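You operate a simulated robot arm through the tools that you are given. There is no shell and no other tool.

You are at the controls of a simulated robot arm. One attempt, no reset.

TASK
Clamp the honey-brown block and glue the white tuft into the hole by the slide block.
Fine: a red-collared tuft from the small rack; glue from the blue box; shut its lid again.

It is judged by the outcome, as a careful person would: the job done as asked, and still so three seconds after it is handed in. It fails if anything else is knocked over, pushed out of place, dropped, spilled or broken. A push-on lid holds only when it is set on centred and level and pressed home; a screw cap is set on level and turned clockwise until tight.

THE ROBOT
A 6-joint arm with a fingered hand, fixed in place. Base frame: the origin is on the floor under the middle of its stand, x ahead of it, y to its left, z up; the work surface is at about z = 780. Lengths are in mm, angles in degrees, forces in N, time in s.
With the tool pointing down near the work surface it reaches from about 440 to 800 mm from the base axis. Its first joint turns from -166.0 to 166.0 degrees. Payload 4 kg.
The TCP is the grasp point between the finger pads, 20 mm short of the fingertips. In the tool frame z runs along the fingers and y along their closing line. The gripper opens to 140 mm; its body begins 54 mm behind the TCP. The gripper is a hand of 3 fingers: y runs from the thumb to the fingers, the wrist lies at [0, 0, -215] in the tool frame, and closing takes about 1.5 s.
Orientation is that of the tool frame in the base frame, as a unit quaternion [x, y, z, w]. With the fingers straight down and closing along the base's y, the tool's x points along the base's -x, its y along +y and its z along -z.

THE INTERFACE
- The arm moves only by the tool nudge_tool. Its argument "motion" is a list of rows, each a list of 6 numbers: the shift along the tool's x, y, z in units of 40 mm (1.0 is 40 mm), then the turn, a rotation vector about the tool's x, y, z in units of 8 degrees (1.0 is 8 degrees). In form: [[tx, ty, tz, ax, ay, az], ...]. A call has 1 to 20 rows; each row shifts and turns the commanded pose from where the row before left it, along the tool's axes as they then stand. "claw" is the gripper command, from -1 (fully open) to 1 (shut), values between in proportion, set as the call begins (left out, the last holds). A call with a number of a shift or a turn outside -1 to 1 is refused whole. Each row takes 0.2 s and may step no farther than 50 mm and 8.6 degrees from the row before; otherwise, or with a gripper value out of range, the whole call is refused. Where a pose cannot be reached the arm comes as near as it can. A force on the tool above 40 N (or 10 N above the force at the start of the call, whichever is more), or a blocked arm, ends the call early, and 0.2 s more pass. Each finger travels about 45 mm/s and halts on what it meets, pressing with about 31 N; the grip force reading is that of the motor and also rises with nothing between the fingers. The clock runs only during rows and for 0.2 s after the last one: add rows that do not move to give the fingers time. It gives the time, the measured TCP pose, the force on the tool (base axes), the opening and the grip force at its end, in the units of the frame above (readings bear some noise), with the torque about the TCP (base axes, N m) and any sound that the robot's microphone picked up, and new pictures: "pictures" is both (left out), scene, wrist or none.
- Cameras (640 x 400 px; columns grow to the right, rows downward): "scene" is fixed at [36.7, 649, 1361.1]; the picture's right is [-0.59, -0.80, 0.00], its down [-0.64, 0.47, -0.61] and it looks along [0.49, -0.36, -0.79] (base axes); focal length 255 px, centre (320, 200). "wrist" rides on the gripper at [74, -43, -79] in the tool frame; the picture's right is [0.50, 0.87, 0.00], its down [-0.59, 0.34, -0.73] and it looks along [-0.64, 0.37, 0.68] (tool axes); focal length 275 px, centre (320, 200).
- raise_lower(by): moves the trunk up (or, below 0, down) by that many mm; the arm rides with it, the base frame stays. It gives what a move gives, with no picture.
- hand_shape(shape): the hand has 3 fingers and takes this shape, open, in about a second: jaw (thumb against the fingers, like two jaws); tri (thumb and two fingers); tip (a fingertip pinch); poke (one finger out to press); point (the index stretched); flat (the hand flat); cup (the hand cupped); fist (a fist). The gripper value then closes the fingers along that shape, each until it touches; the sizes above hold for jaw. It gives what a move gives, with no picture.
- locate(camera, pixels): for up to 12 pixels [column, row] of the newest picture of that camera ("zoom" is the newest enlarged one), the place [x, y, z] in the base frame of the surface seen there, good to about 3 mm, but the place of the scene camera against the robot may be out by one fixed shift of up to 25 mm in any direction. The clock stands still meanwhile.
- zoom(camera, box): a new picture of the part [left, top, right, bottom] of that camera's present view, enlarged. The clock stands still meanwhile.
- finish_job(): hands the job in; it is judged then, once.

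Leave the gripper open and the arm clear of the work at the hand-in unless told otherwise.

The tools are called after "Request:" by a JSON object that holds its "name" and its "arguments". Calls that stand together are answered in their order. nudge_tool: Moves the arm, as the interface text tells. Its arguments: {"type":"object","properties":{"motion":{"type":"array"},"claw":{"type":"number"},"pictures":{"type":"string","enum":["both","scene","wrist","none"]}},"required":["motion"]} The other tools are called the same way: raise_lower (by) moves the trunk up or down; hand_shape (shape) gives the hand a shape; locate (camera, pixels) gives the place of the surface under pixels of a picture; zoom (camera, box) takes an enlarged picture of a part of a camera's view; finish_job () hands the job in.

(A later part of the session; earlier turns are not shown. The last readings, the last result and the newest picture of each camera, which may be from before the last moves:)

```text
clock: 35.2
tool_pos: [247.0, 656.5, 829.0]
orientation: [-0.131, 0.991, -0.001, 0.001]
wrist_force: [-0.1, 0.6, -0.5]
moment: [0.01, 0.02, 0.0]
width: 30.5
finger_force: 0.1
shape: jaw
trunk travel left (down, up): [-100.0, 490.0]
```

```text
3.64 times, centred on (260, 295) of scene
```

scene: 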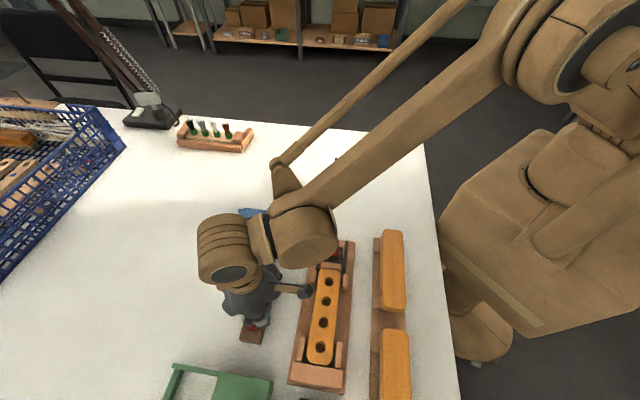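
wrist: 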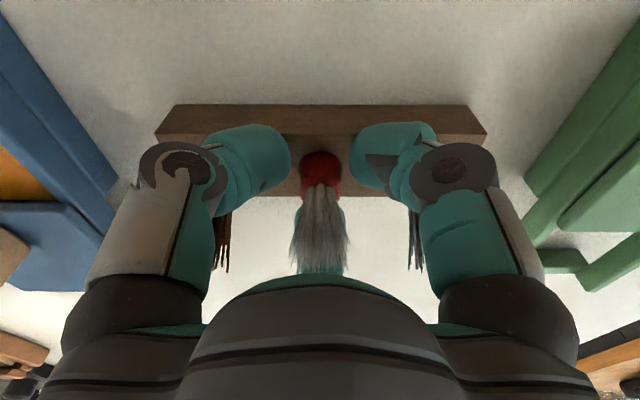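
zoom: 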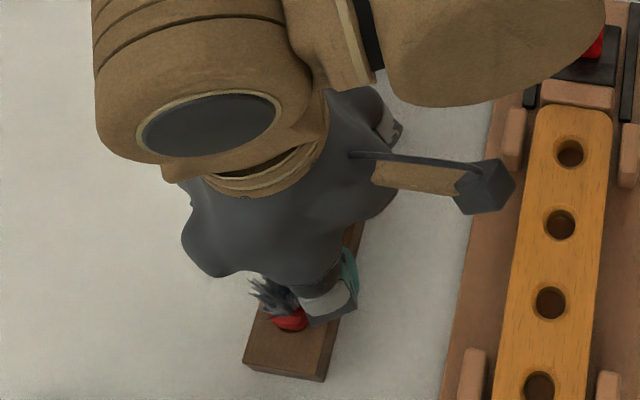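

There is no contact, and the tips are about 5 mm above the rack around the collar. I'll lower 1.5 mm more and close on the collar.

Request:
{"name": "nudge_tool", "arguments": {"motion": [[0, 0, 0.04, 0, 0, 0], [0, 0, 0, 0, 0, 0]], "claw": 0.571, "pictures": "none"}}

Request:
{"name": "nudge_tool", "arguments": {"motion": [[0, 0, 0, 0, 0, 0], [0, 0, 0, 0, 0, 0], [0, 0, 0, 0, 0, 0], [0, 0, 0, 0, 0, 0]], "claw": 1}}

Request:
{"name": "zoom", "arguments": {"camera": "wrist", "box": [200, 60, 440, 260]}}

```text
clock: 35.8
tool_pos: [246.6, 655.1, 827.3]
orientation: [-0.13, 0.992, -0.001, 0.001]
wrist_force: [0.1, -0.4, 12.2]
moment: [-0.2, 0.06, 0.04]
width: 30.6
finger_force: 0.0
shape: jaw
trunk travel left (down, up): [-100.0, 490.0]
```

```text
clock: 36.8
tool_pos: [249.4, 656.5, 826.5]
orientation: [-0.129, 0.992, -0.002, 0.0]
wrist_force: [13.4, 18.8, 18.3]
moment: [0.63, -0.56, 0.07]
width: 23.3
finger_force: 30.7
shape: jaw
trunk travel left (down, up): [-100.0, 490.0]
```

scene: 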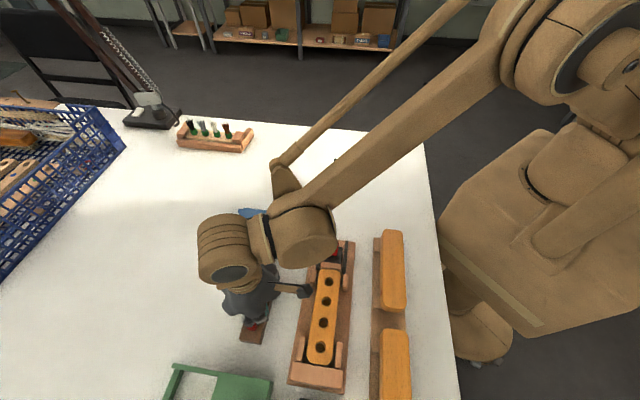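
wrist: 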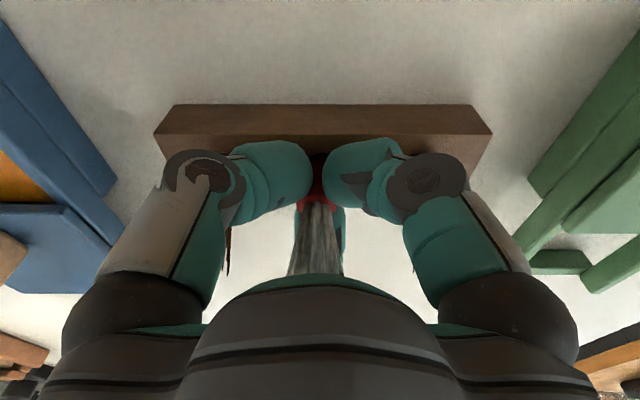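

```text
2.00 times, centred on (320, 160) of wrist
```

zoom: 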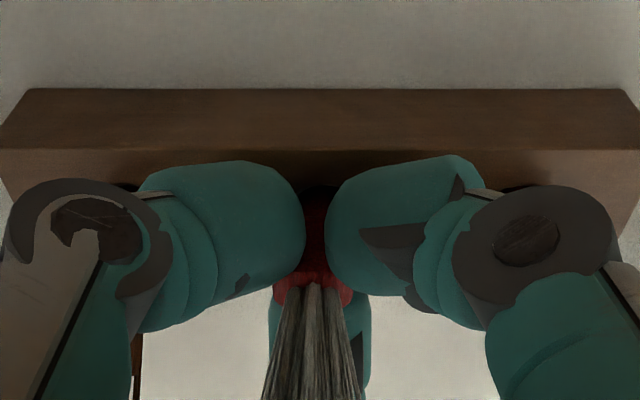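

The collar is gripped (width 23.3, 30.7 N), but the tips are pressing on the rack (18 N up) and there is about 23 N sideways toward (+x,+y). I'll raise 2 mm and ease 1.5 mm toward that side before lifting.

Request:
{"name": "nudge_tool", "arguments": {"motion": [[0, 0, -0.05, 0, 0, 0], [-0.03, 0.018, 0, 0, 0, 0], [0, 0, 0, 0, 0, 0], [0, 0, 0, 0, 0, 0]], "claw": 1}}

Request:
{"name": "zoom", "arguments": {"camera": "wrist", "box": [200, 60, 440, 260]}}

```text
clock: 37.8
tool_pos: [247.6, 657.5, 828.0]
orientation: [-0.13, 0.992, -0.003, 0.0]
wrist_force: [7.7, 1.2, -4.3]
moment: [0.01, -0.1, -0.07]
width: 22.3
finger_force: 31.2
shape: jaw
trunk travel left (down, up): [-100.0, 490.0]
```

scene: 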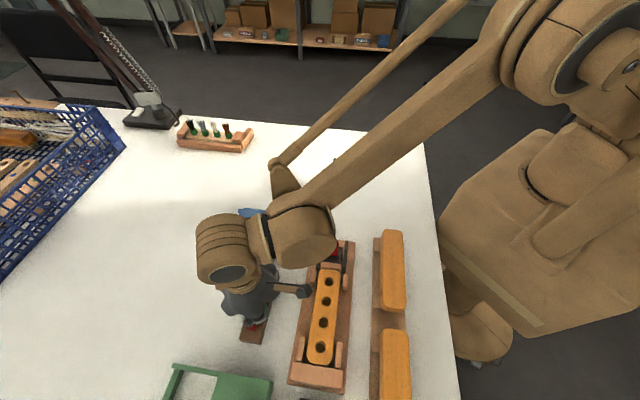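
wrist: 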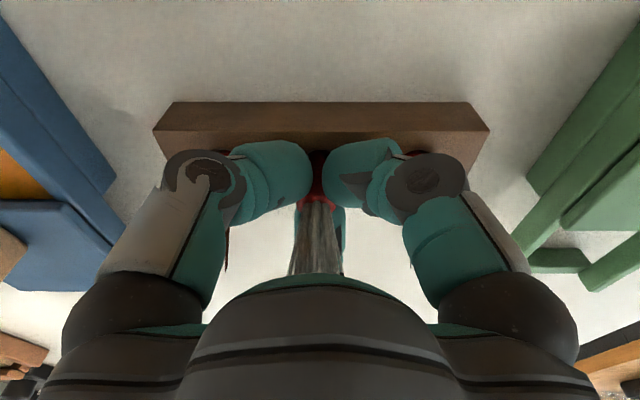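

```text
2.00 times, centred on (320, 160) of wrist
```

zoom: 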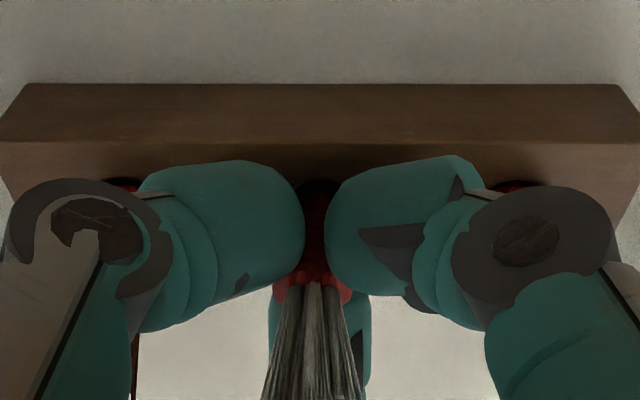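

The forces are now small (7.7, 1.2, -4.3 N) and both neighbours still stand in place. I'll lift straight up slowly.

Request:
{"name": "nudge_tool", "arguments": {"motion": [[0, 0, -0.1, 0, 0, 0], [0, 0, -0.15, 0, 0, 0], [0, 0, -0.15, 0, 0, 0], [0, 0, -0.15, 0, 0, 0], [0, 0, 0, 0, 0, 0]], "claw": 1}}

Request:
{"name": "zoom", "arguments": {"camera": "wrist", "box": [200, 60, 440, 260]}}

Request:
{"name": "zoom", "arguments": {"camera": "scene", "box": [210, 230, 310, 350]}}

```text
clock: 39.0
tool_pos: [246.8, 656.2, 848.8]
orientation: [-0.13, 0.992, -0.002, 0.001]
wrist_force: [-0.1, 0.4, -0.1]
moment: [0.0, -0.02, -0.02]
width: 22.5
finger_force: 30.5
shape: jaw
trunk travel left (down, up): [-100.0, 490.0]
```

scene: 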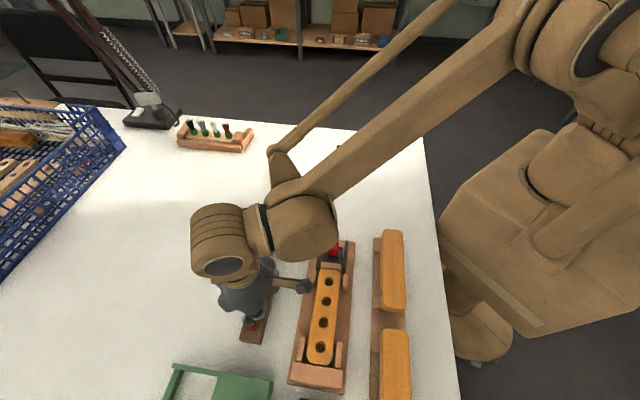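
wrist: 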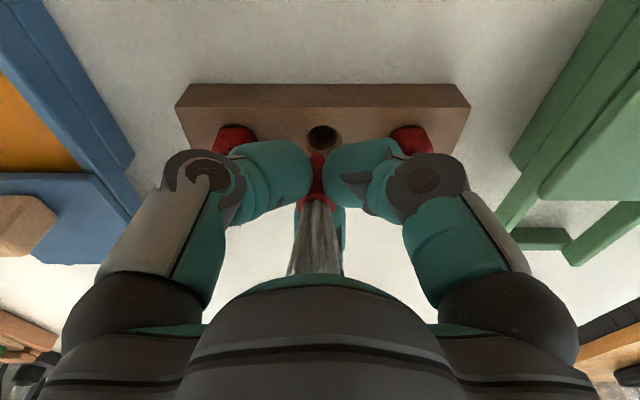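

```text
2.00 times, centred on (320, 160) of wrist
```

zoom: 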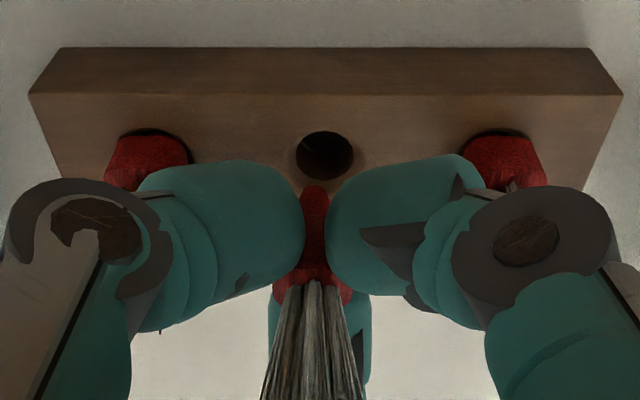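

```text
3.33 times, centred on (260, 290) of scene
```

zoom: 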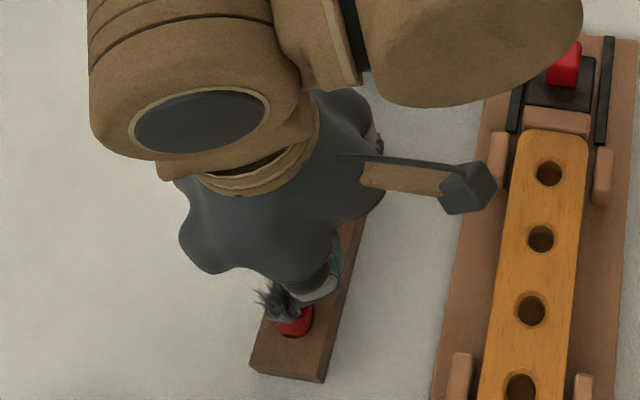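

The white tuft is out and its rack hole is empty, with the neighbours standing. I'll lift higher and look at how much of the red plug shows below the fingers.

Request:
{"name": "nudge_tool", "arguments": {"motion": [[0, 0, -0.5, 0, 0, 0], [0, 0, -0.8, 0, 0, 0], [0, 0, -0.8, 0, 0, 0], [0, 0, -0.5, 0, 0, 0], [0, 0, 0, 0, 0, 0]], "claw": 1}}

Request:
{"name": "zoom", "arguments": {"camera": "wrist", "box": [260, 100, 380, 250]}}

Request:
{"name": "locate", "arguments": {"camera": "zoom", "pixels": [[320, 115], [320, 130], [320, 160], [320, 190], [310, 130], [330, 140], [320, 240], [290, 215], [345, 220], [320, 100], [240, 130], [400, 130]]}}

Request:
{"name": "zoom", "arguments": {"camera": "scene", "box": [200, 180, 300, 300]}}

```text
clock: 40.2
tool_pos: [245.0, 655.0, 953.2]
orientation: [-0.13, 0.991, -0.001, 0.001]
wrist_force: [0.5, -0.2, -0.1]
moment: [0.0, -0.02, 0.0]
width: 22.4
finger_force: 31.0
shape: jaw
trunk travel left (down, up): [-100.0, 490.0]
```

scene: 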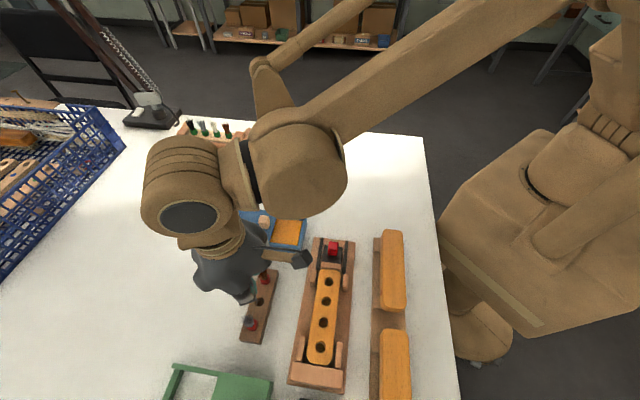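
wrist: 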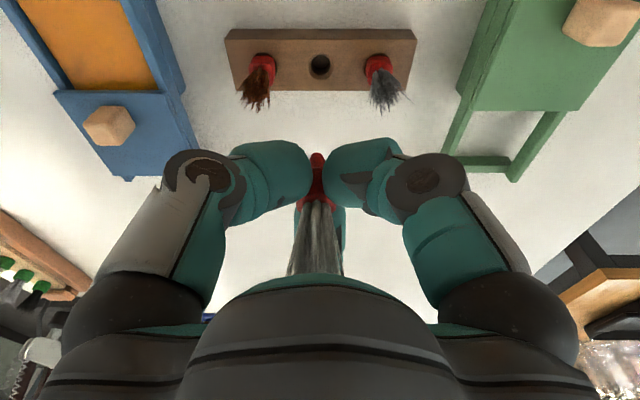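

```text
2.67 times, centred on (320, 175) of wrist
```

zoom: 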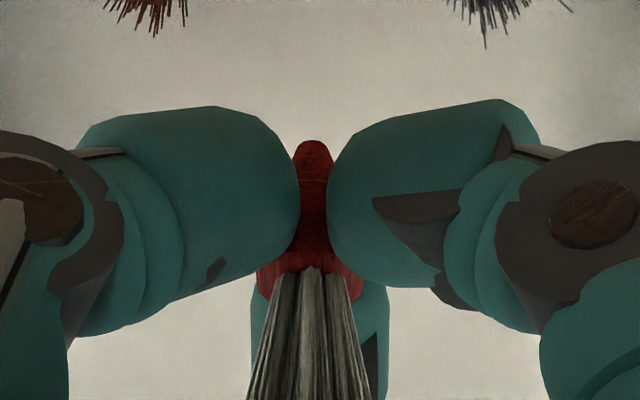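

```text
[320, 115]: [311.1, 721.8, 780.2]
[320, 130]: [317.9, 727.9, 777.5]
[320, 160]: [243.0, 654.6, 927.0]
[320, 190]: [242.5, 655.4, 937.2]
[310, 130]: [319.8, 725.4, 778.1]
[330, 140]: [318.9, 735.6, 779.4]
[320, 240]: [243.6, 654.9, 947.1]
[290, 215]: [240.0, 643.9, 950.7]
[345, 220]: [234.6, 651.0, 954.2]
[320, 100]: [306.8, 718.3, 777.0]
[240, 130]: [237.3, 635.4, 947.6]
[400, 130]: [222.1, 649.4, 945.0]
```

```text
3.33 times, centred on (250, 240) of scene
```

zoom: 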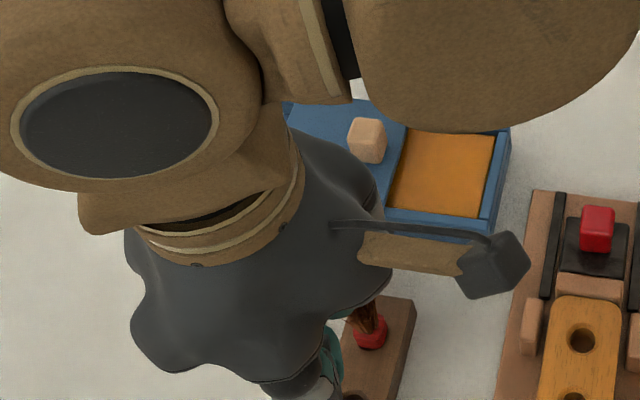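

I see the red collar with a narrower rounded stem end below the fingertips. I'll zoom in tighter to judge the stem's length and width.

Request:
{"name": "zoom", "arguments": {"camera": "wrist", "box": [295, 140, 345, 215]}}

Request:
{"name": "locate", "arguments": {"camera": "zoom", "pixels": [[300, 85], [300, 100], [300, 120], [300, 140], [300, 155], [300, 170], [300, 200], [300, 240], [300, 270], [285, 120], [310, 120], [300, 75]]}}

```text
5.33 times, centred on (320, 178) of wrist
```

zoom: 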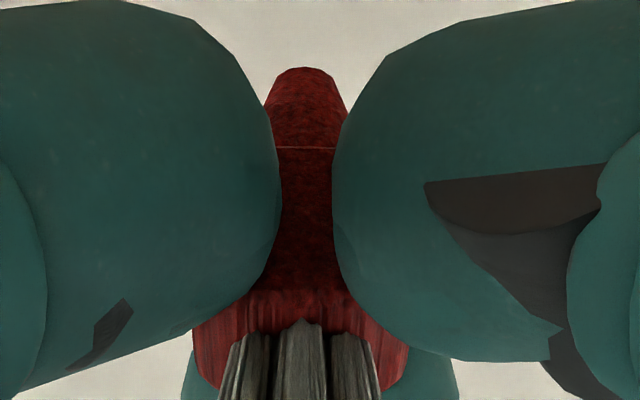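

```text
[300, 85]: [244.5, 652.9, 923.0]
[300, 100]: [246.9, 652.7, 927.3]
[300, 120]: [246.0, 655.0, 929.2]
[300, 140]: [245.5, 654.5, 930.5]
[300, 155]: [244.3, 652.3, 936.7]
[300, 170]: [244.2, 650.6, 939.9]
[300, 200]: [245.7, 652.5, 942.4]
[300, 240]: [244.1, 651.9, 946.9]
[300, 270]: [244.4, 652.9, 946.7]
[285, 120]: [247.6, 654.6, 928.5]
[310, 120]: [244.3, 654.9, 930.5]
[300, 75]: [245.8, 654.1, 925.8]
```

The stem end is about 29 mm below the TCP, roughly 7 mm beyond the fingertips, and about 8 mm wide. The tuft axis is about 4 mm from the TCP, away from the camera. Next I'll measure the glue box seen at the upper left of the wrist view.

Request:
{"name": "zoom", "arguments": {"camera": "wrist", "box": [0, 0, 220, 180]}}

Request:
{"name": "locate", "arguments": {"camera": "zoom", "pixels": [[200, 100], [120, 40], [330, 60], [380, 200], [300, 220], [410, 150], [450, 120], [170, 180], [430, 200], [455, 240], [250, 260], [120, 100]]}}

Request:
{"name": "locate", "arguments": {"camera": "scene", "pixels": [[290, 232], [300, 225], [277, 240], [295, 243], [303, 232], [281, 226], [306, 220], [300, 249], [272, 242], [264, 222], [305, 235], [298, 219]]}}

```text
2.22 times, centred on (110, 90) of wrist
```

zoom: 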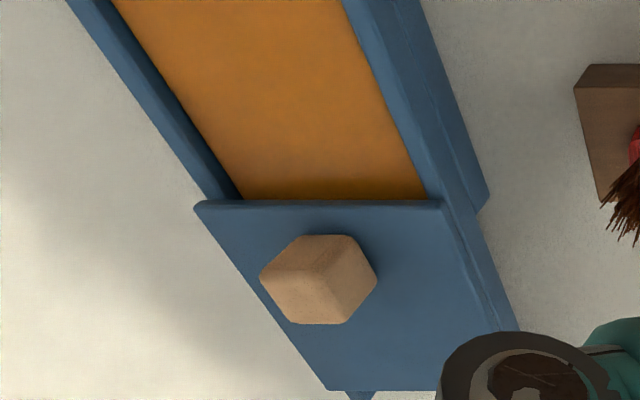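

```text
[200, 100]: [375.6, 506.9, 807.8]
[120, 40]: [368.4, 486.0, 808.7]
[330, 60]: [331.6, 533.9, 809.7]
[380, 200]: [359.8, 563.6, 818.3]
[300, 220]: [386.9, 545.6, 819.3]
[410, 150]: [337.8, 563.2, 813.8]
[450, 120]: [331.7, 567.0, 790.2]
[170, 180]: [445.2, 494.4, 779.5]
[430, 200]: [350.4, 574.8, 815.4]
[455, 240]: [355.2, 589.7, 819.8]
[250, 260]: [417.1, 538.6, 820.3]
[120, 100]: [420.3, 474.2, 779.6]
```

```text
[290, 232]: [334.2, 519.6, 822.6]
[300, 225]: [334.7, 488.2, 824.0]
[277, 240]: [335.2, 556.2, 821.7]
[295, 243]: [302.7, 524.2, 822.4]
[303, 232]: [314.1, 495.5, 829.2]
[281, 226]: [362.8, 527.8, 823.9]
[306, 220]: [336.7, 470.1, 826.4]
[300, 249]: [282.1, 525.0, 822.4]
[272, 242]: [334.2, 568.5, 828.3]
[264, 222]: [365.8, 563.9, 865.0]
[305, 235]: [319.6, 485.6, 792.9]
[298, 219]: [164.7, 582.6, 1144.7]
```

Glue surface is at z 808.5, rim about 814 and lid top 820. The open glue centre is near (350, 521). I'll carry the tuft over at the current height, then come down to z about 875 for a check.

Request:
{"name": "nudge_tool", "arguments": {"motion": [[-0.392, -0.983, 0, 0, 0, 0], [-0.392, -0.983, 0, 0, 0, 0], [-0.392, -0.983, 0, 0, 0, 0], [-0.392, -0.983, 0, 0, 0, 0], [0, 0, 0.65, 0, 0, 0], [0, 0, 0.65, 0, 0, 0], [0, 0, 0.6, 0, 0, 0], [0, 0, 0, 0, 0, 0]], "claw": 1}}

Request:
{"name": "zoom", "arguments": {"camera": "wrist", "box": [200, 30, 440, 260]}}

Request:
{"name": "zoom", "arguments": {"camera": "scene", "box": [220, 150, 340, 270]}}

```text
clock: 42.0
tool_pos: [346.6, 521.2, 879.8]
orientation: [-0.13, 0.992, -0.002, 0.001]
wrist_force: [0.0, 0.8, -0.3]
moment: [0.01, -0.01, 0.02]
width: 22.6
finger_force: 31.6
shape: jaw
trunk travel left (down, up): [-100.0, 490.0]
```

scene: 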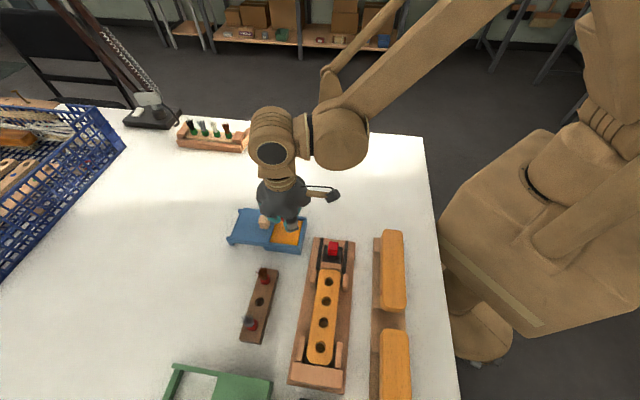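
wrist: 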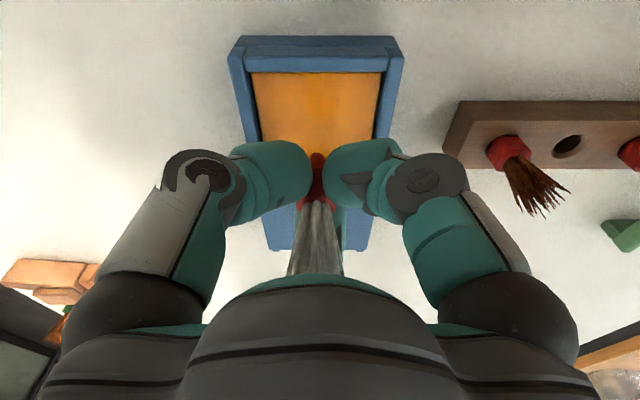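

```text
1.74 times, centred on (320, 145) of wrist
```

zoom: 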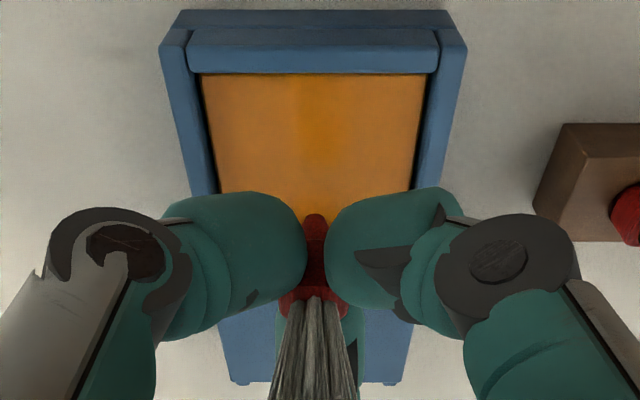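

```text
3.33 times, centred on (280, 210) of scene
```

zoom: 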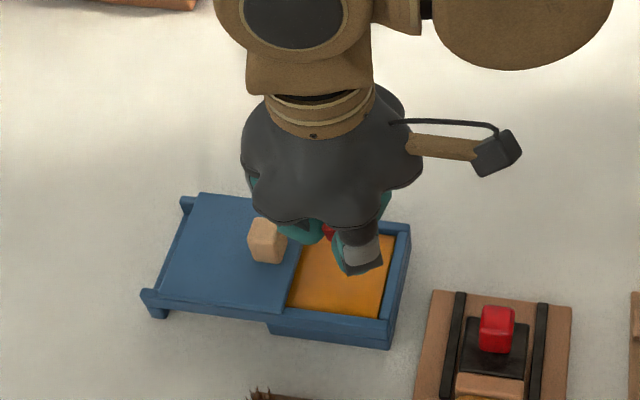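

The stem (col 315) is centred across the glue and the near wall's inner edge is at proj 588. I'll shift 2.5 mm toward the closed end to keep off the lid edge, then descend to z about 841, just short of the glue.

Request:
{"name": "nudge_tool", "arguments": {"motion": [[0.054, -0.031, 0.2, 0, 0, 0], [0, 0, 0.4, 0, 0, 0], [0, 0, 0.3, 0, 0, 0], [0, 0, 0.08, 0, 0, 0], [0, 0, 0, 0, 0, 0]], "claw": 1}}

Request:
{"name": "zoom", "arguments": {"camera": "wrist", "box": [200, 60, 440, 260]}}

Request:
{"name": "zoom", "arguments": {"camera": "scene", "box": [230, 180, 330, 265]}}

```text
clock: 43.2
tool_pos: [345.2, 518.9, 840.4]
orientation: [-0.129, 0.992, -0.002, 0.001]
wrist_force: [0.6, 0.3, 8.9]
moment: [0.04, -0.1, 0.0]
width: 22.4
finger_force: 30.7
shape: jaw
trunk travel left (down, up): [-100.0, 490.0]
```

scene: 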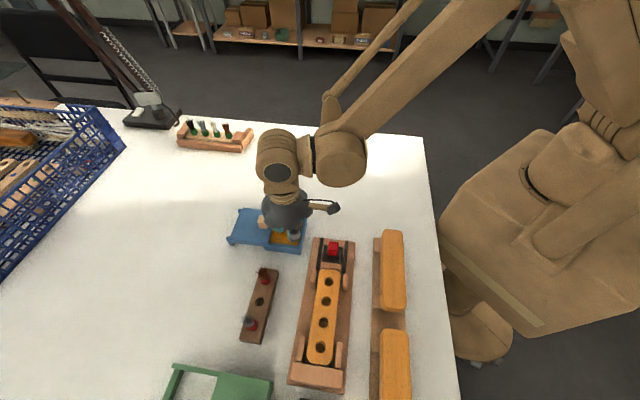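
wrist: 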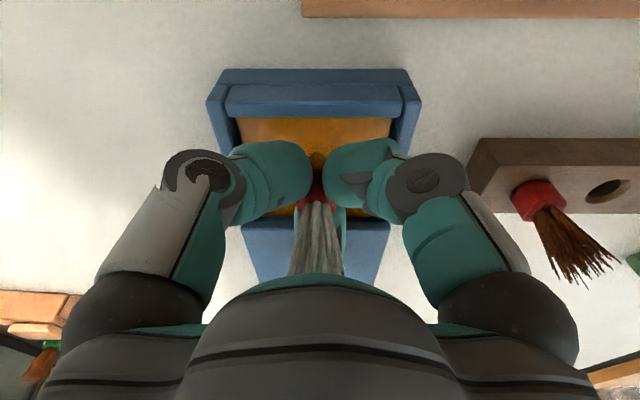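

```text
2.00 times, centred on (320, 160) of wrist
```

zoom: 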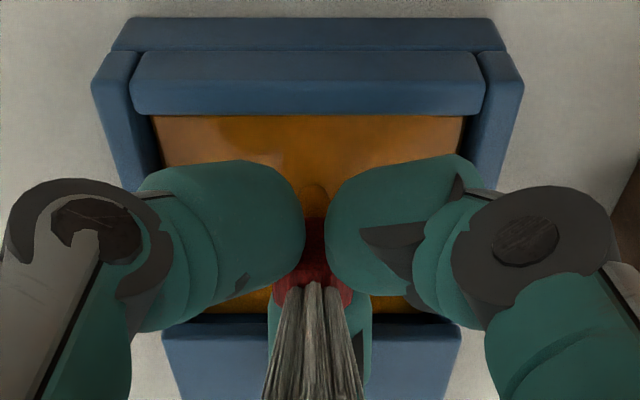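

```text
4.71 times, centred on (280, 222) of scene
```

zoom: 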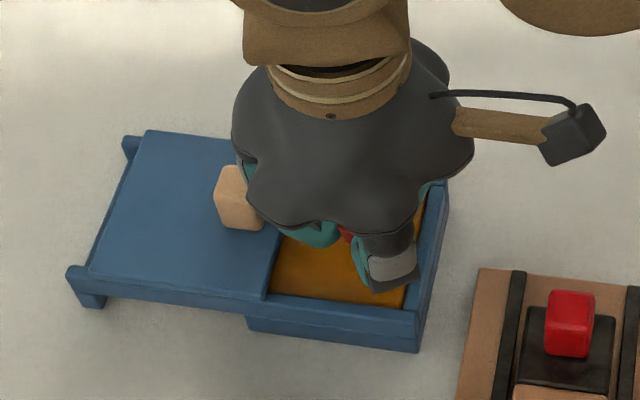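

The stem touched the glue (8.9 N up) and its end now looks amber. I'll lift straight up and inspect the stem for glue.

Request:
{"name": "nudge_tool", "arguments": {"motion": [[0, 0, -0.1, 0, 0, 0], [0, 0, -0.3, 0, 0, 0], [0, 0, -0.6, 0, 0, 0], [0, 0, -0.9, 0, 0, 0], [0, 0, -0.9, 0, 0, 0], [0, 0, 0, 0, 0, 0]], "claw": 1}}

Request:
{"name": "zoom", "arguments": {"camera": "wrist", "box": [295, 130, 345, 215]}}

Request:
{"name": "zoom", "arguments": {"camera": "scene", "box": [220, 130, 340, 270]}}

```text
clock: 44.6
tool_pos: [344.5, 521.0, 948.3]
orientation: [-0.13, 0.992, -0.002, 0.002]
wrist_force: [-0.2, 0.7, -1.1]
moment: [0.0, 0.02, 0.01]
width: 22.4
finger_force: 30.9
shape: jaw
trunk travel left (down, up): [-100.0, 490.0]
```

scene: 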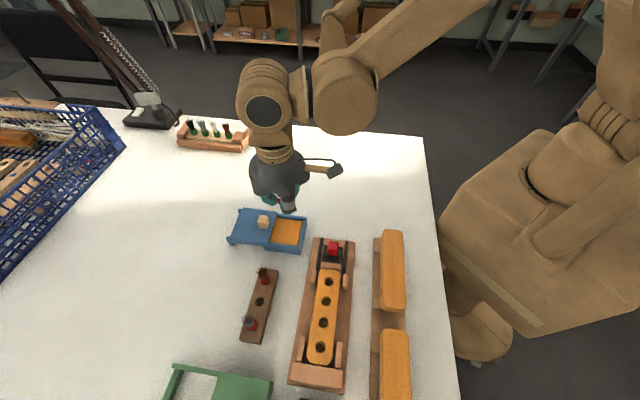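
wrist: 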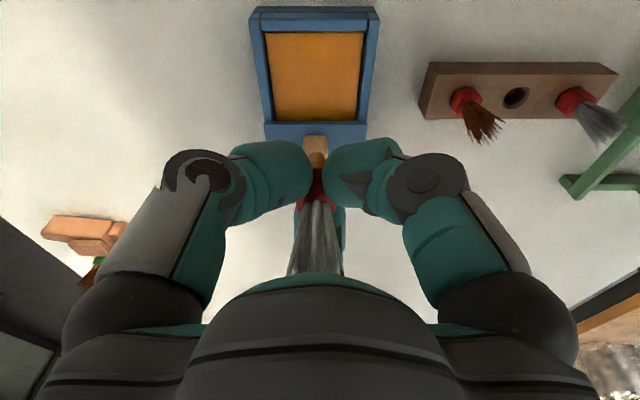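

```text
4.71 times, centred on (320, 172) of wrist
```

zoom: 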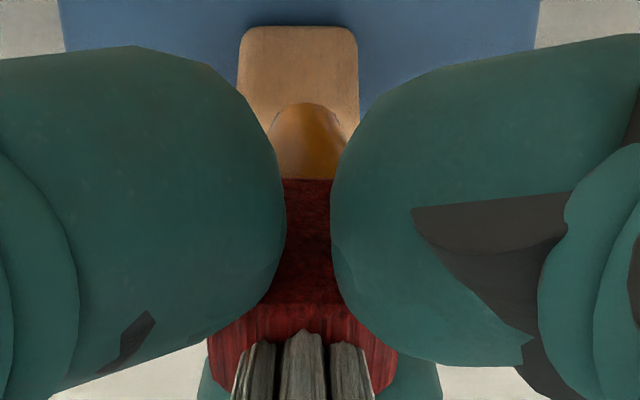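

```text
2.86 times, centred on (280, 200) of scene
```

zoom: 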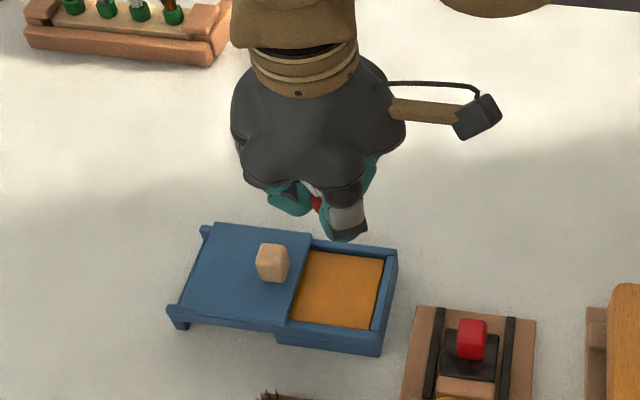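

The whole stem below the collar is now coated amber. Next I'll turn the hand another +30° so that a gap between fingers faces the slide jaw, then hover above the hole nearest the slide block, about (190, 532).

Request:
{"name": "nudge_tool", "arguments": {"motion": [[0, 0, 0, 0, 0, 0.9375], [0, 0, 0, 0, 0, 0.9375], [0, 0, 0, 0, 0, 0.9375], [0, 0, 0, 0, 0, 0.9375], [0.8, -0.15, 0, 0, 0, 0], [0.8, -0.15, 0, 0, 0, 0], [0.8, -0.15, 0, 0, 0, 0], [0.8, -0.15, 0, 0, 0, 0], [0.7, -0.15, 0, 0, 0, 0], [0, 0, 0.4, 0, 0, 0], [0, 0, 0.4, 0, 0, 0], [0, 0, 0, 0, 0, 0]], "claw": 1}}

Request:
{"name": "zoom", "arguments": {"camera": "wrist", "box": [220, 20, 420, 220]}}

Request:
{"name": "zoom", "arguments": {"camera": "scene", "box": [270, 180, 390, 320]}}

```text
clock: 47.2
tool_pos: [187.6, 532.0, 918.5]
orientation: [0.132, 0.991, -0.001, 0.001]
wrist_force: [1.6, 0.4, 0.4]
moment: [0.0, 0.02, -0.03]
width: 22.4
finger_force: 31.4
shape: jaw
trunk travel left (down, up): [-100.0, 490.0]
```

scene: 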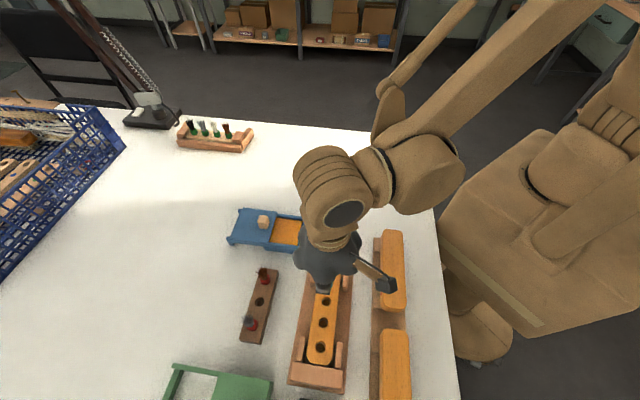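
wrist: 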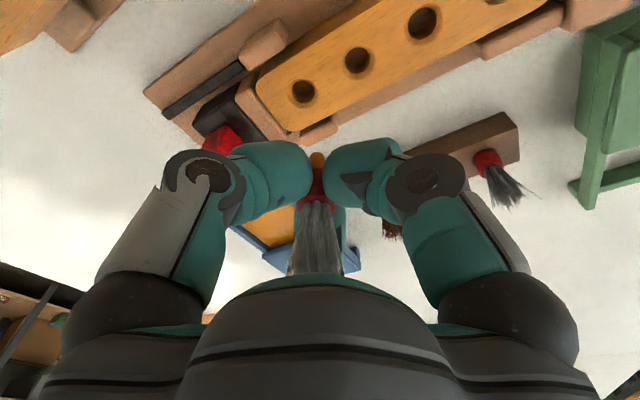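

```text
2.00 times, centred on (320, 120) of wrist
```

zoom: 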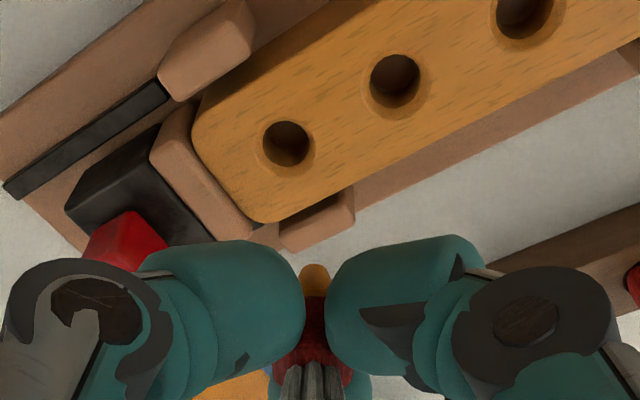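

```text
2.86 times, centred on (330, 250) of scene
```

zoom: 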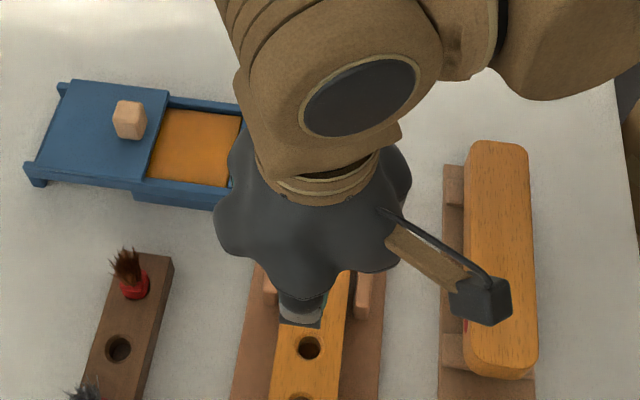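

Hole 1's rim is centred at about wrist (304.7, 93). I'll locate points on the block surface just around the rim to fix its centre and height. My newest zoom was of the scene, so I'll use wrist pixels.

Request:
{"name": "locate", "arguments": {"camera": "wrist", "pixels": [[289, 92], [321, 92], [304, 75], [304, 110], [293, 82], [317, 104], [293, 104], [317, 82], [340, 75], [270, 100], [259, 90], [330, 110]]}}

Request:
{"name": "locate", "arguments": {"camera": "wrist", "pixels": [[341, 62], [376, 62], [359, 44], [359, 80], [405, 22], [440, 20], [423, 5], [423, 40], [252, 95], [248, 85], [220, 130], [310, 130]]}}

```text
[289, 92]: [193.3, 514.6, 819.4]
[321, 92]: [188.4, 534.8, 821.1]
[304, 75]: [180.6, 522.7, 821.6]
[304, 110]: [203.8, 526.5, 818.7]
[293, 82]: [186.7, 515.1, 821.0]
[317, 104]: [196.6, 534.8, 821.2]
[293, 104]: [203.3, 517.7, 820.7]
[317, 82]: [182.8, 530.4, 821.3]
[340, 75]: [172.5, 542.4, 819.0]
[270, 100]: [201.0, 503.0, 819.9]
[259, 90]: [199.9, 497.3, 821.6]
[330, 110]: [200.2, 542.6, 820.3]
```

```text
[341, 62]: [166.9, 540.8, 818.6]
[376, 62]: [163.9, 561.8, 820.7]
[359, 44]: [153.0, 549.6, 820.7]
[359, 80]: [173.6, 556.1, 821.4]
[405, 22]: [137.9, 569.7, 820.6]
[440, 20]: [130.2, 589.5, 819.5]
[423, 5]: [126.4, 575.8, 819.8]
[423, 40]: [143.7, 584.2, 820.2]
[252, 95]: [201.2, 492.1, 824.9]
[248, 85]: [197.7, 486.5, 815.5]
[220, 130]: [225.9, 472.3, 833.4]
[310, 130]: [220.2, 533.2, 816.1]
```

The block top is at z 820.3 and hole 1's centre about (192.2, 524.3). Closing the fingers lifted the tuft in the hand, so the fingertips reach a bit below the collar. That means I'll insert until the tips near the block, then release. Next I'll align the stem over the hole and lower to z about 862, with the stem end still ~10 mm above the block.

Request:
{"name": "nudge_tool", "arguments": {"motion": [[-0.088, -0.165, 0, 0, 0, 0], [0, 0, 0.5, 0, 0, 0], [0, 0, 0.5, 0, 0, 0], [0, 0, 0.4, 0, 0, 0], [0, 0, 0, 0, 0, 0]], "claw": 1}}

Request:
{"name": "zoom", "arguments": {"camera": "wrist", "box": [250, 80, 390, 220]}}

Request:
{"name": "zoom", "arguments": {"camera": "scene", "box": [290, 220, 370, 320]}}

```text
clock: 48.4
tool_pos: [186.9, 525.2, 863.0]
orientation: [0.132, 0.991, -0.001, 0.002]
wrist_force: [-0.4, 0.8, 0.8]
moment: [-0.01, 0.0, -0.01]
width: 22.6
finger_force: 30.9
shape: jaw
trunk travel left (down, up): [-100.0, 490.0]
```

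scene: 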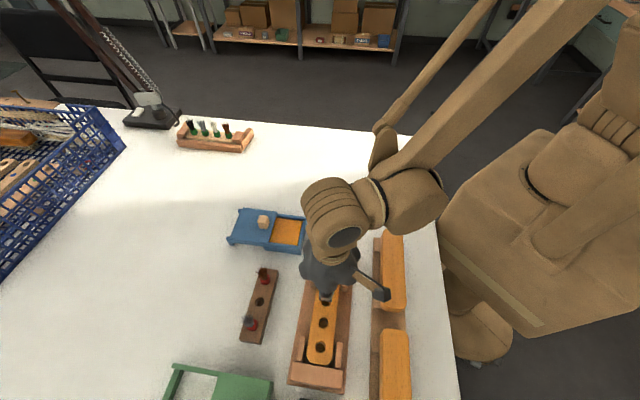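
wrist: 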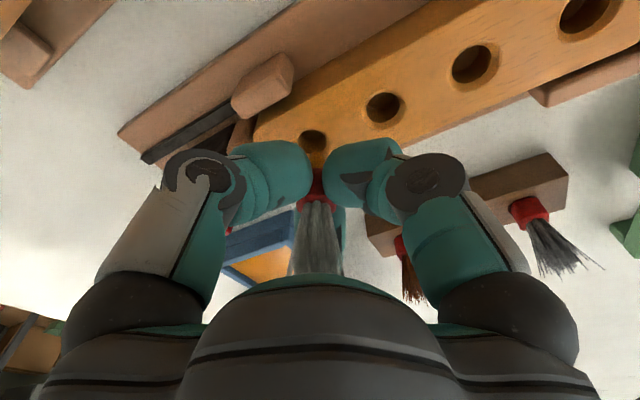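

```text
2.86 times, centred on (320, 150) of wrist
```

zoom: 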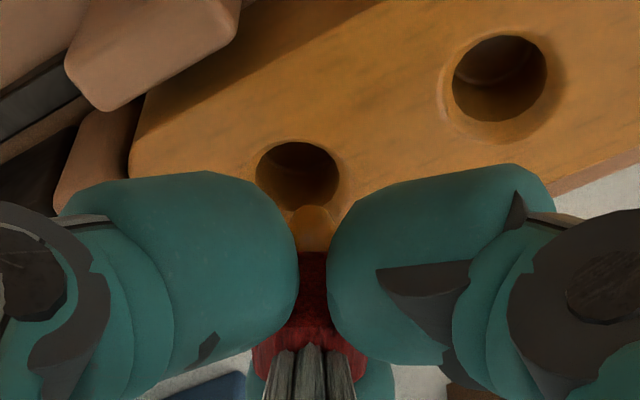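

```text
4.00 times, centred on (330, 270) of scene
```

zoom: 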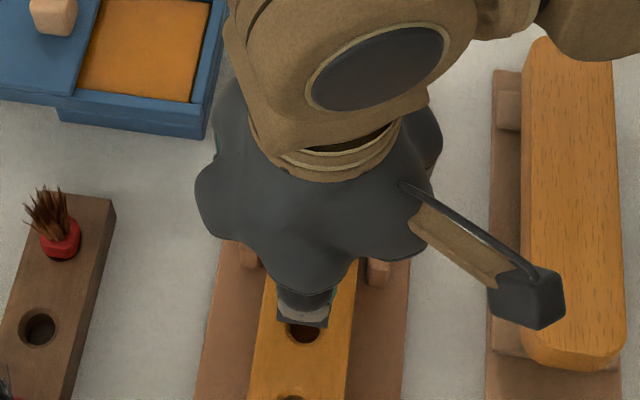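

The hole (wrist about (312,142)) sits about 3 mm to the left of the stem (about (317.5,155)). I'll locate rim and stem points in this same view to get the exact relative offset.

Request:
{"name": "locate", "arguments": {"camera": "wrist", "pixels": [[294, 141], [331, 141], [312, 126], [299, 131], [326, 131], [290, 139], [334, 143], [312, 122]]}}

Request:
{"name": "locate", "arguments": {"camera": "wrist", "pixels": [[317, 155], [317, 157], [317, 159], [317, 161], [315, 158], [319, 158], [317, 164], [314, 160], [320, 160], [317, 175], [317, 180], [317, 185]]}}

Request:
{"name": "zoom", "arguments": {"camera": "wrist", "box": [290, 115, 345, 170]}}

```text
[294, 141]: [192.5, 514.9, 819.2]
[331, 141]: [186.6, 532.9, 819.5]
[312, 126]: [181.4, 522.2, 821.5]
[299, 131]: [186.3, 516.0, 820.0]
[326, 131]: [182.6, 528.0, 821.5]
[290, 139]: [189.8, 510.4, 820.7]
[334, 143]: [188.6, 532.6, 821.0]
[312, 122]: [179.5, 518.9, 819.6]
```

```text
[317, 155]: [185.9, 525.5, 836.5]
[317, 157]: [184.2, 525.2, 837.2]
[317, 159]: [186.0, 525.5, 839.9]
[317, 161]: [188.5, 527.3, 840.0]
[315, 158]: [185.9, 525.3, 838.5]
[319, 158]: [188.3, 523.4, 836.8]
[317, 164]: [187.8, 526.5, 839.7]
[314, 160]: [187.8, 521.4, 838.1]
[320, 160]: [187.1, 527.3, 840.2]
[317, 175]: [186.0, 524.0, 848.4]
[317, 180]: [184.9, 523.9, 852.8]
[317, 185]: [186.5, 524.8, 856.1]
```

```text
7.27 times, centred on (318, 142) of wrist
```

zoom: 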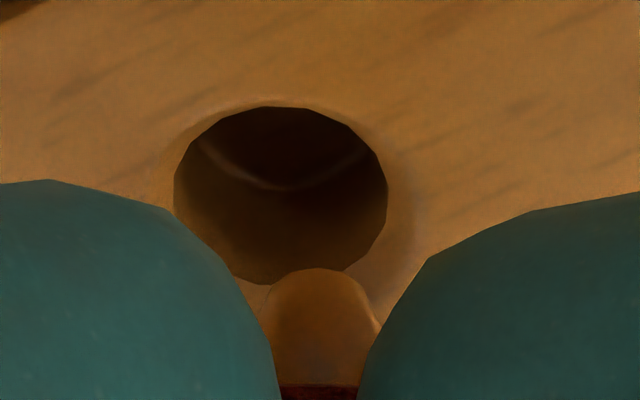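

Both methods agree that the hole is about (-1.3, -3.5) mm from the stem axis, and the bore is about 15.6 mm wide. I'll shift -3.7 mm in tool y and recheck before lowering.

Request:
{"name": "nudge_tool", "arguments": {"motion": [[0.009, -0.093, 0, 0, 0, 0], [0, 0, 0.1, 0, 0, 0], [0, 0, 0, 0, 0, 0]], "claw": 1}}

Request:
{"name": "zoom", "arguments": {"camera": "wrist", "box": [290, 115, 345, 170]}}

```text
clock: 49.2
tool_pos: [188.9, 521.9, 861.1]
orientation: [0.131, 0.991, -0.001, 0.002]
wrist_force: [0.2, 0.2, -0.2]
moment: [-0.01, -0.02, 0.03]
width: 22.7
finger_force: 31.5
shape: jaw
trunk travel left (down, up): [-100.0, 490.0]
```

scene: 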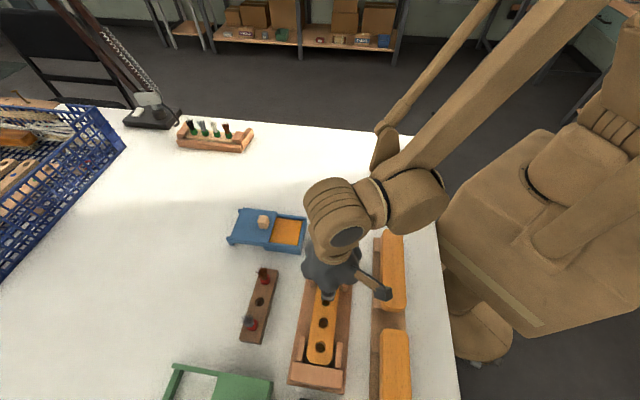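
wrist: 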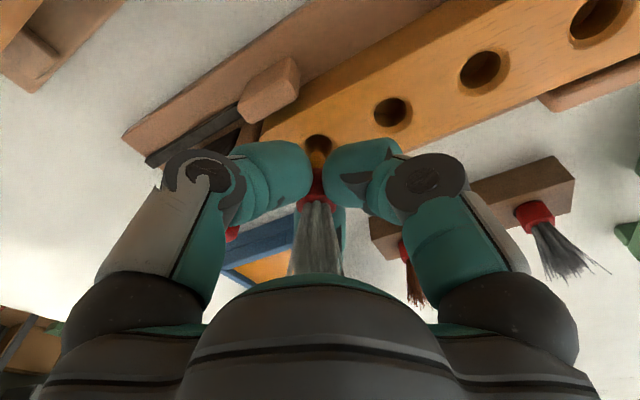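

```text
7.27 times, centred on (318, 142) of wrist
```

zoom: 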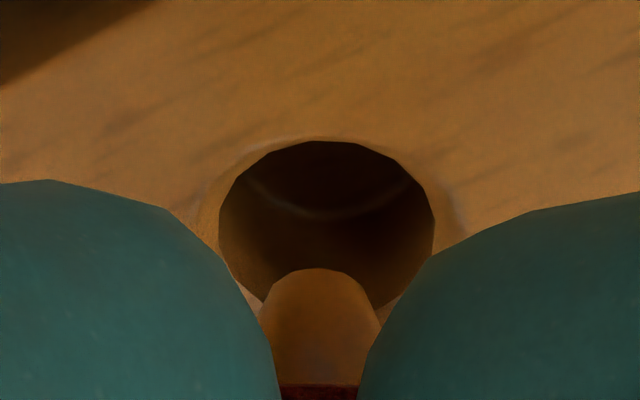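

The stem (col 320) and hole centre (col 326) now line up within about half a millimetre laterally, and in depth too. I'll lower slowly toward z about 847.

Request:
{"name": "nudge_tool", "arguments": {"motion": [[0, 0.008, 0.12, 0, 0, 0], [0, 0, 0.12, 0, 0, 0], [0, 0, 0.1, 0, 0, 0], [0, 0, 0, 0, 0, 0]], "claw": 1}}

Request:
{"name": "zoom", "arguments": {"camera": "wrist", "box": [270, 100, 370, 220]}}

```text
clock: 50.2
tool_pos: [189.3, 520.8, 846.8]
orientation: [0.132, 0.991, -0.001, 0.002]
wrist_force: [-0.1, -0.4, -0.4]
moment: [-0.01, -0.01, 0.0]
width: 22.6
finger_force: 30.6
shape: jaw
trunk travel left (down, up): [-100.0, 490.0]
```

scene: 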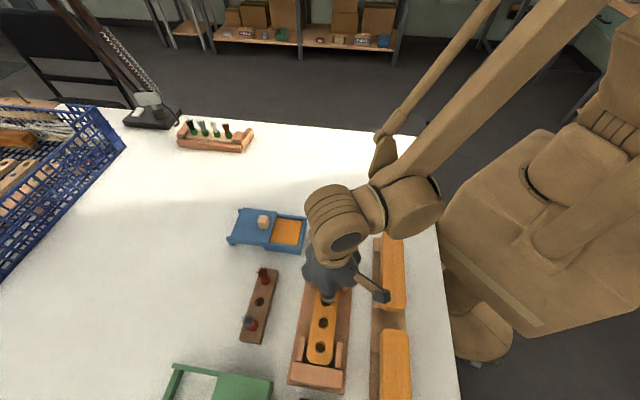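
wrist: 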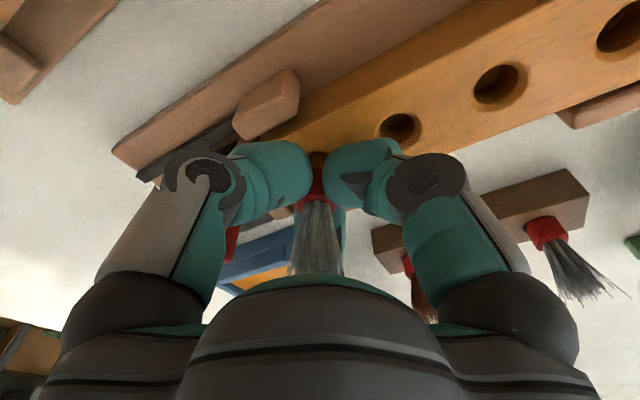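

```text
3.33 times, centred on (320, 160) of wrist
```

zoom: 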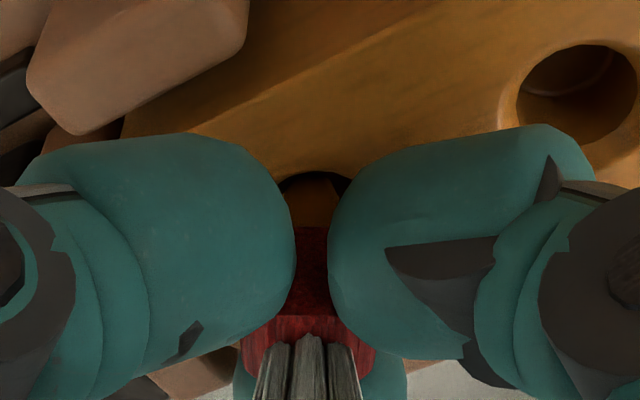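

The stem is in the hole with no contact force. I'll lower in 1–2 mm steps until the fingertips touch the block.

Request:
{"name": "nudge_tool", "arguments": {"motion": [[0, 0, 0.04, 0, 0, 0], [0, 0, 0.04, 0, 0, 0], [0, 0, 0.03, 0, 0, 0], [0, 0, 0, 0, 0, 0]], "claw": 1}}

Request:
{"name": "zoom", "arguments": {"camera": "wrist", "box": [270, 100, 370, 220]}}

```text
clock: 51.2
tool_pos: [189.1, 521.2, 841.5]
orientation: [0.132, 0.991, 0.0, 0.002]
wrist_force: [6.8, 8.6, 27.8]
moment: [0.33, -0.62, 0.07]
width: 23.0
finger_force: 30.8
shape: jaw
trunk travel left (down, up): [-100.0, 490.0]
```

scene: 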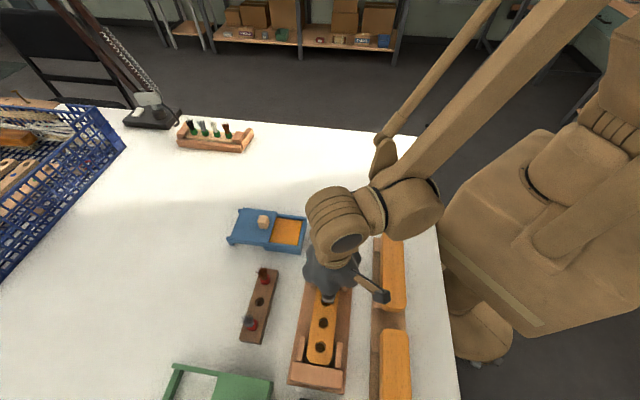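
wrist: 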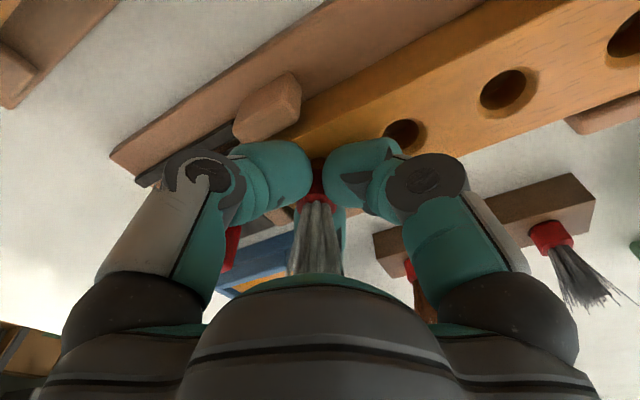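

```text
3.33 times, centred on (320, 160) of wrist
```

zoom: 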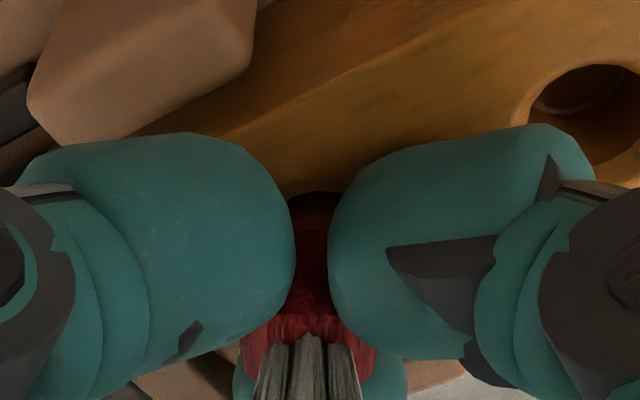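

The third finger's tip is on the block (27.8 N) and the stem is about 9 mm in the hole. I'll raise 1.5 mm to clear the tips and open just slightly (to about 27 mm), so the tuft can settle while the fingers still surround it.

Request:
{"name": "nudge_tool", "arguments": {"motion": [[0, 0, -0.035, 0, 0, 0], [0, 0, 0, 0, 0, 0]], "claw": 1, "pictures": "none"}}

Request:
{"name": "nudge_tool", "arguments": {"motion": [[0, 0, 0, 0, 0, 0], [0, 0, 0, 0, 0, 0], [0, 0, 0, 0, 0, 0]], "claw": 0.61}}

Request:
{"name": "zoom", "arguments": {"camera": "wrist", "box": [250, 100, 390, 280]}}

```text
clock: 51.8
tool_pos: [189.9, 520.6, 842.6]
orientation: [0.131, 0.991, -0.001, 0.001]
wrist_force: [1.5, -1.4, 4.9]
moment: [0.0, -0.1, -0.01]
width: 23.1
finger_force: 30.7
shape: jaw
trunk travel left (down, up): [-100.0, 490.0]
```

```text
clock: 52.6
tool_pos: [188.3, 520.8, 842.9]
orientation: [0.131, 0.991, 0.0, 0.002]
wrist_force: [-0.4, 0.1, 1.9]
moment: [0.01, 0.02, -0.02]
width: 27.4
finger_force: 0.1
shape: jaw
trunk travel left (down, up): [-100.0, 490.0]
```

scene: 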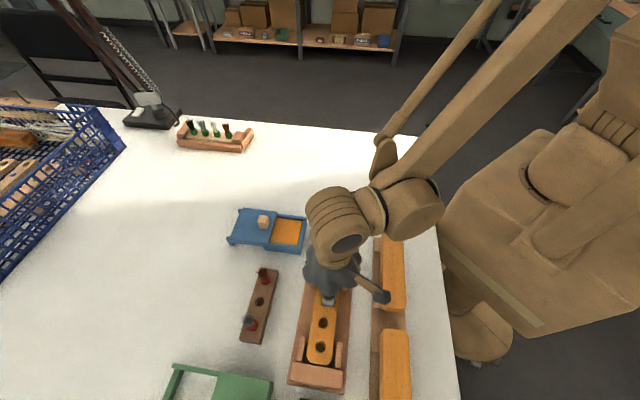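
wrist: 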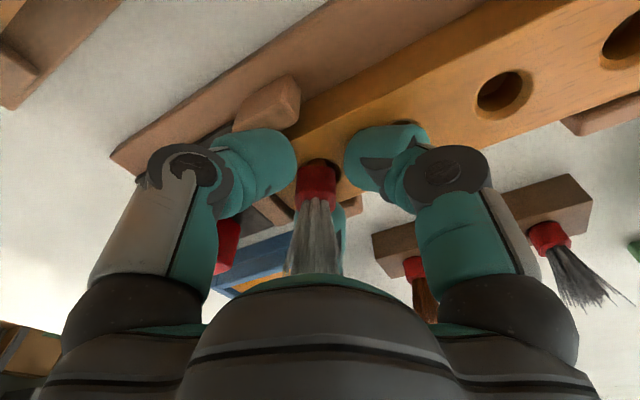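

```text
2.22 times, centred on (320, 190) of wrist
```

zoom: 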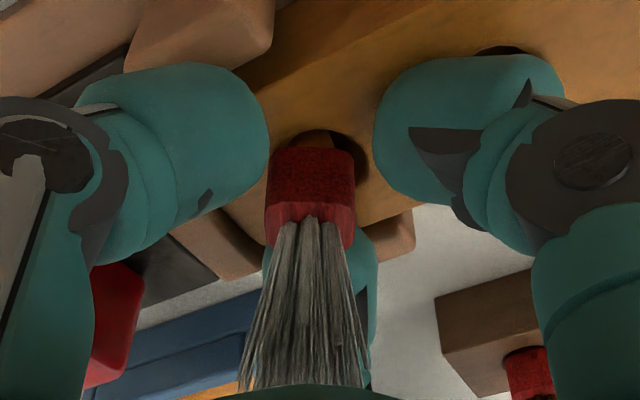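

The fingers have let go (0.1 N), but the collar still seems to sit above the hole. I'll zoom in and locate points to see how far it is from seated.

Request:
{"name": "zoom", "arguments": {"camera": "wrist", "box": [285, 145, 355, 225]}}

Request:
{"name": "locate", "arguments": {"camera": "zoom", "pixels": [[310, 100], [310, 120], [310, 140], [310, 180], [310, 220], [250, 180], [370, 180], [300, 80], [330, 70], [380, 120], [230, 100], [310, 250]]}}

```text
5.00 times, centred on (320, 185) of wrist
```

zoom: 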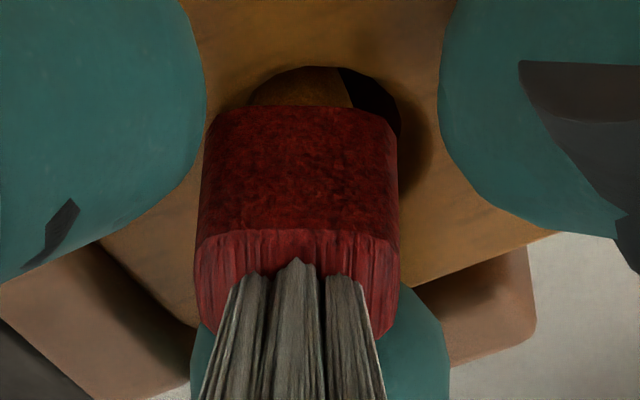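

```text
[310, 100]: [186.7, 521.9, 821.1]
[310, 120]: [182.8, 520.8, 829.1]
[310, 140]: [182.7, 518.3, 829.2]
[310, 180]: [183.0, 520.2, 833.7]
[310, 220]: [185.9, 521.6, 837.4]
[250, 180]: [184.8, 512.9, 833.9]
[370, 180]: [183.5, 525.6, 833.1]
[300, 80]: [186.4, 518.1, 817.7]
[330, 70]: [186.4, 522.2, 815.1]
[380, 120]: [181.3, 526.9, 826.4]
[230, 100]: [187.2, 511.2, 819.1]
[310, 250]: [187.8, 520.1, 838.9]
```

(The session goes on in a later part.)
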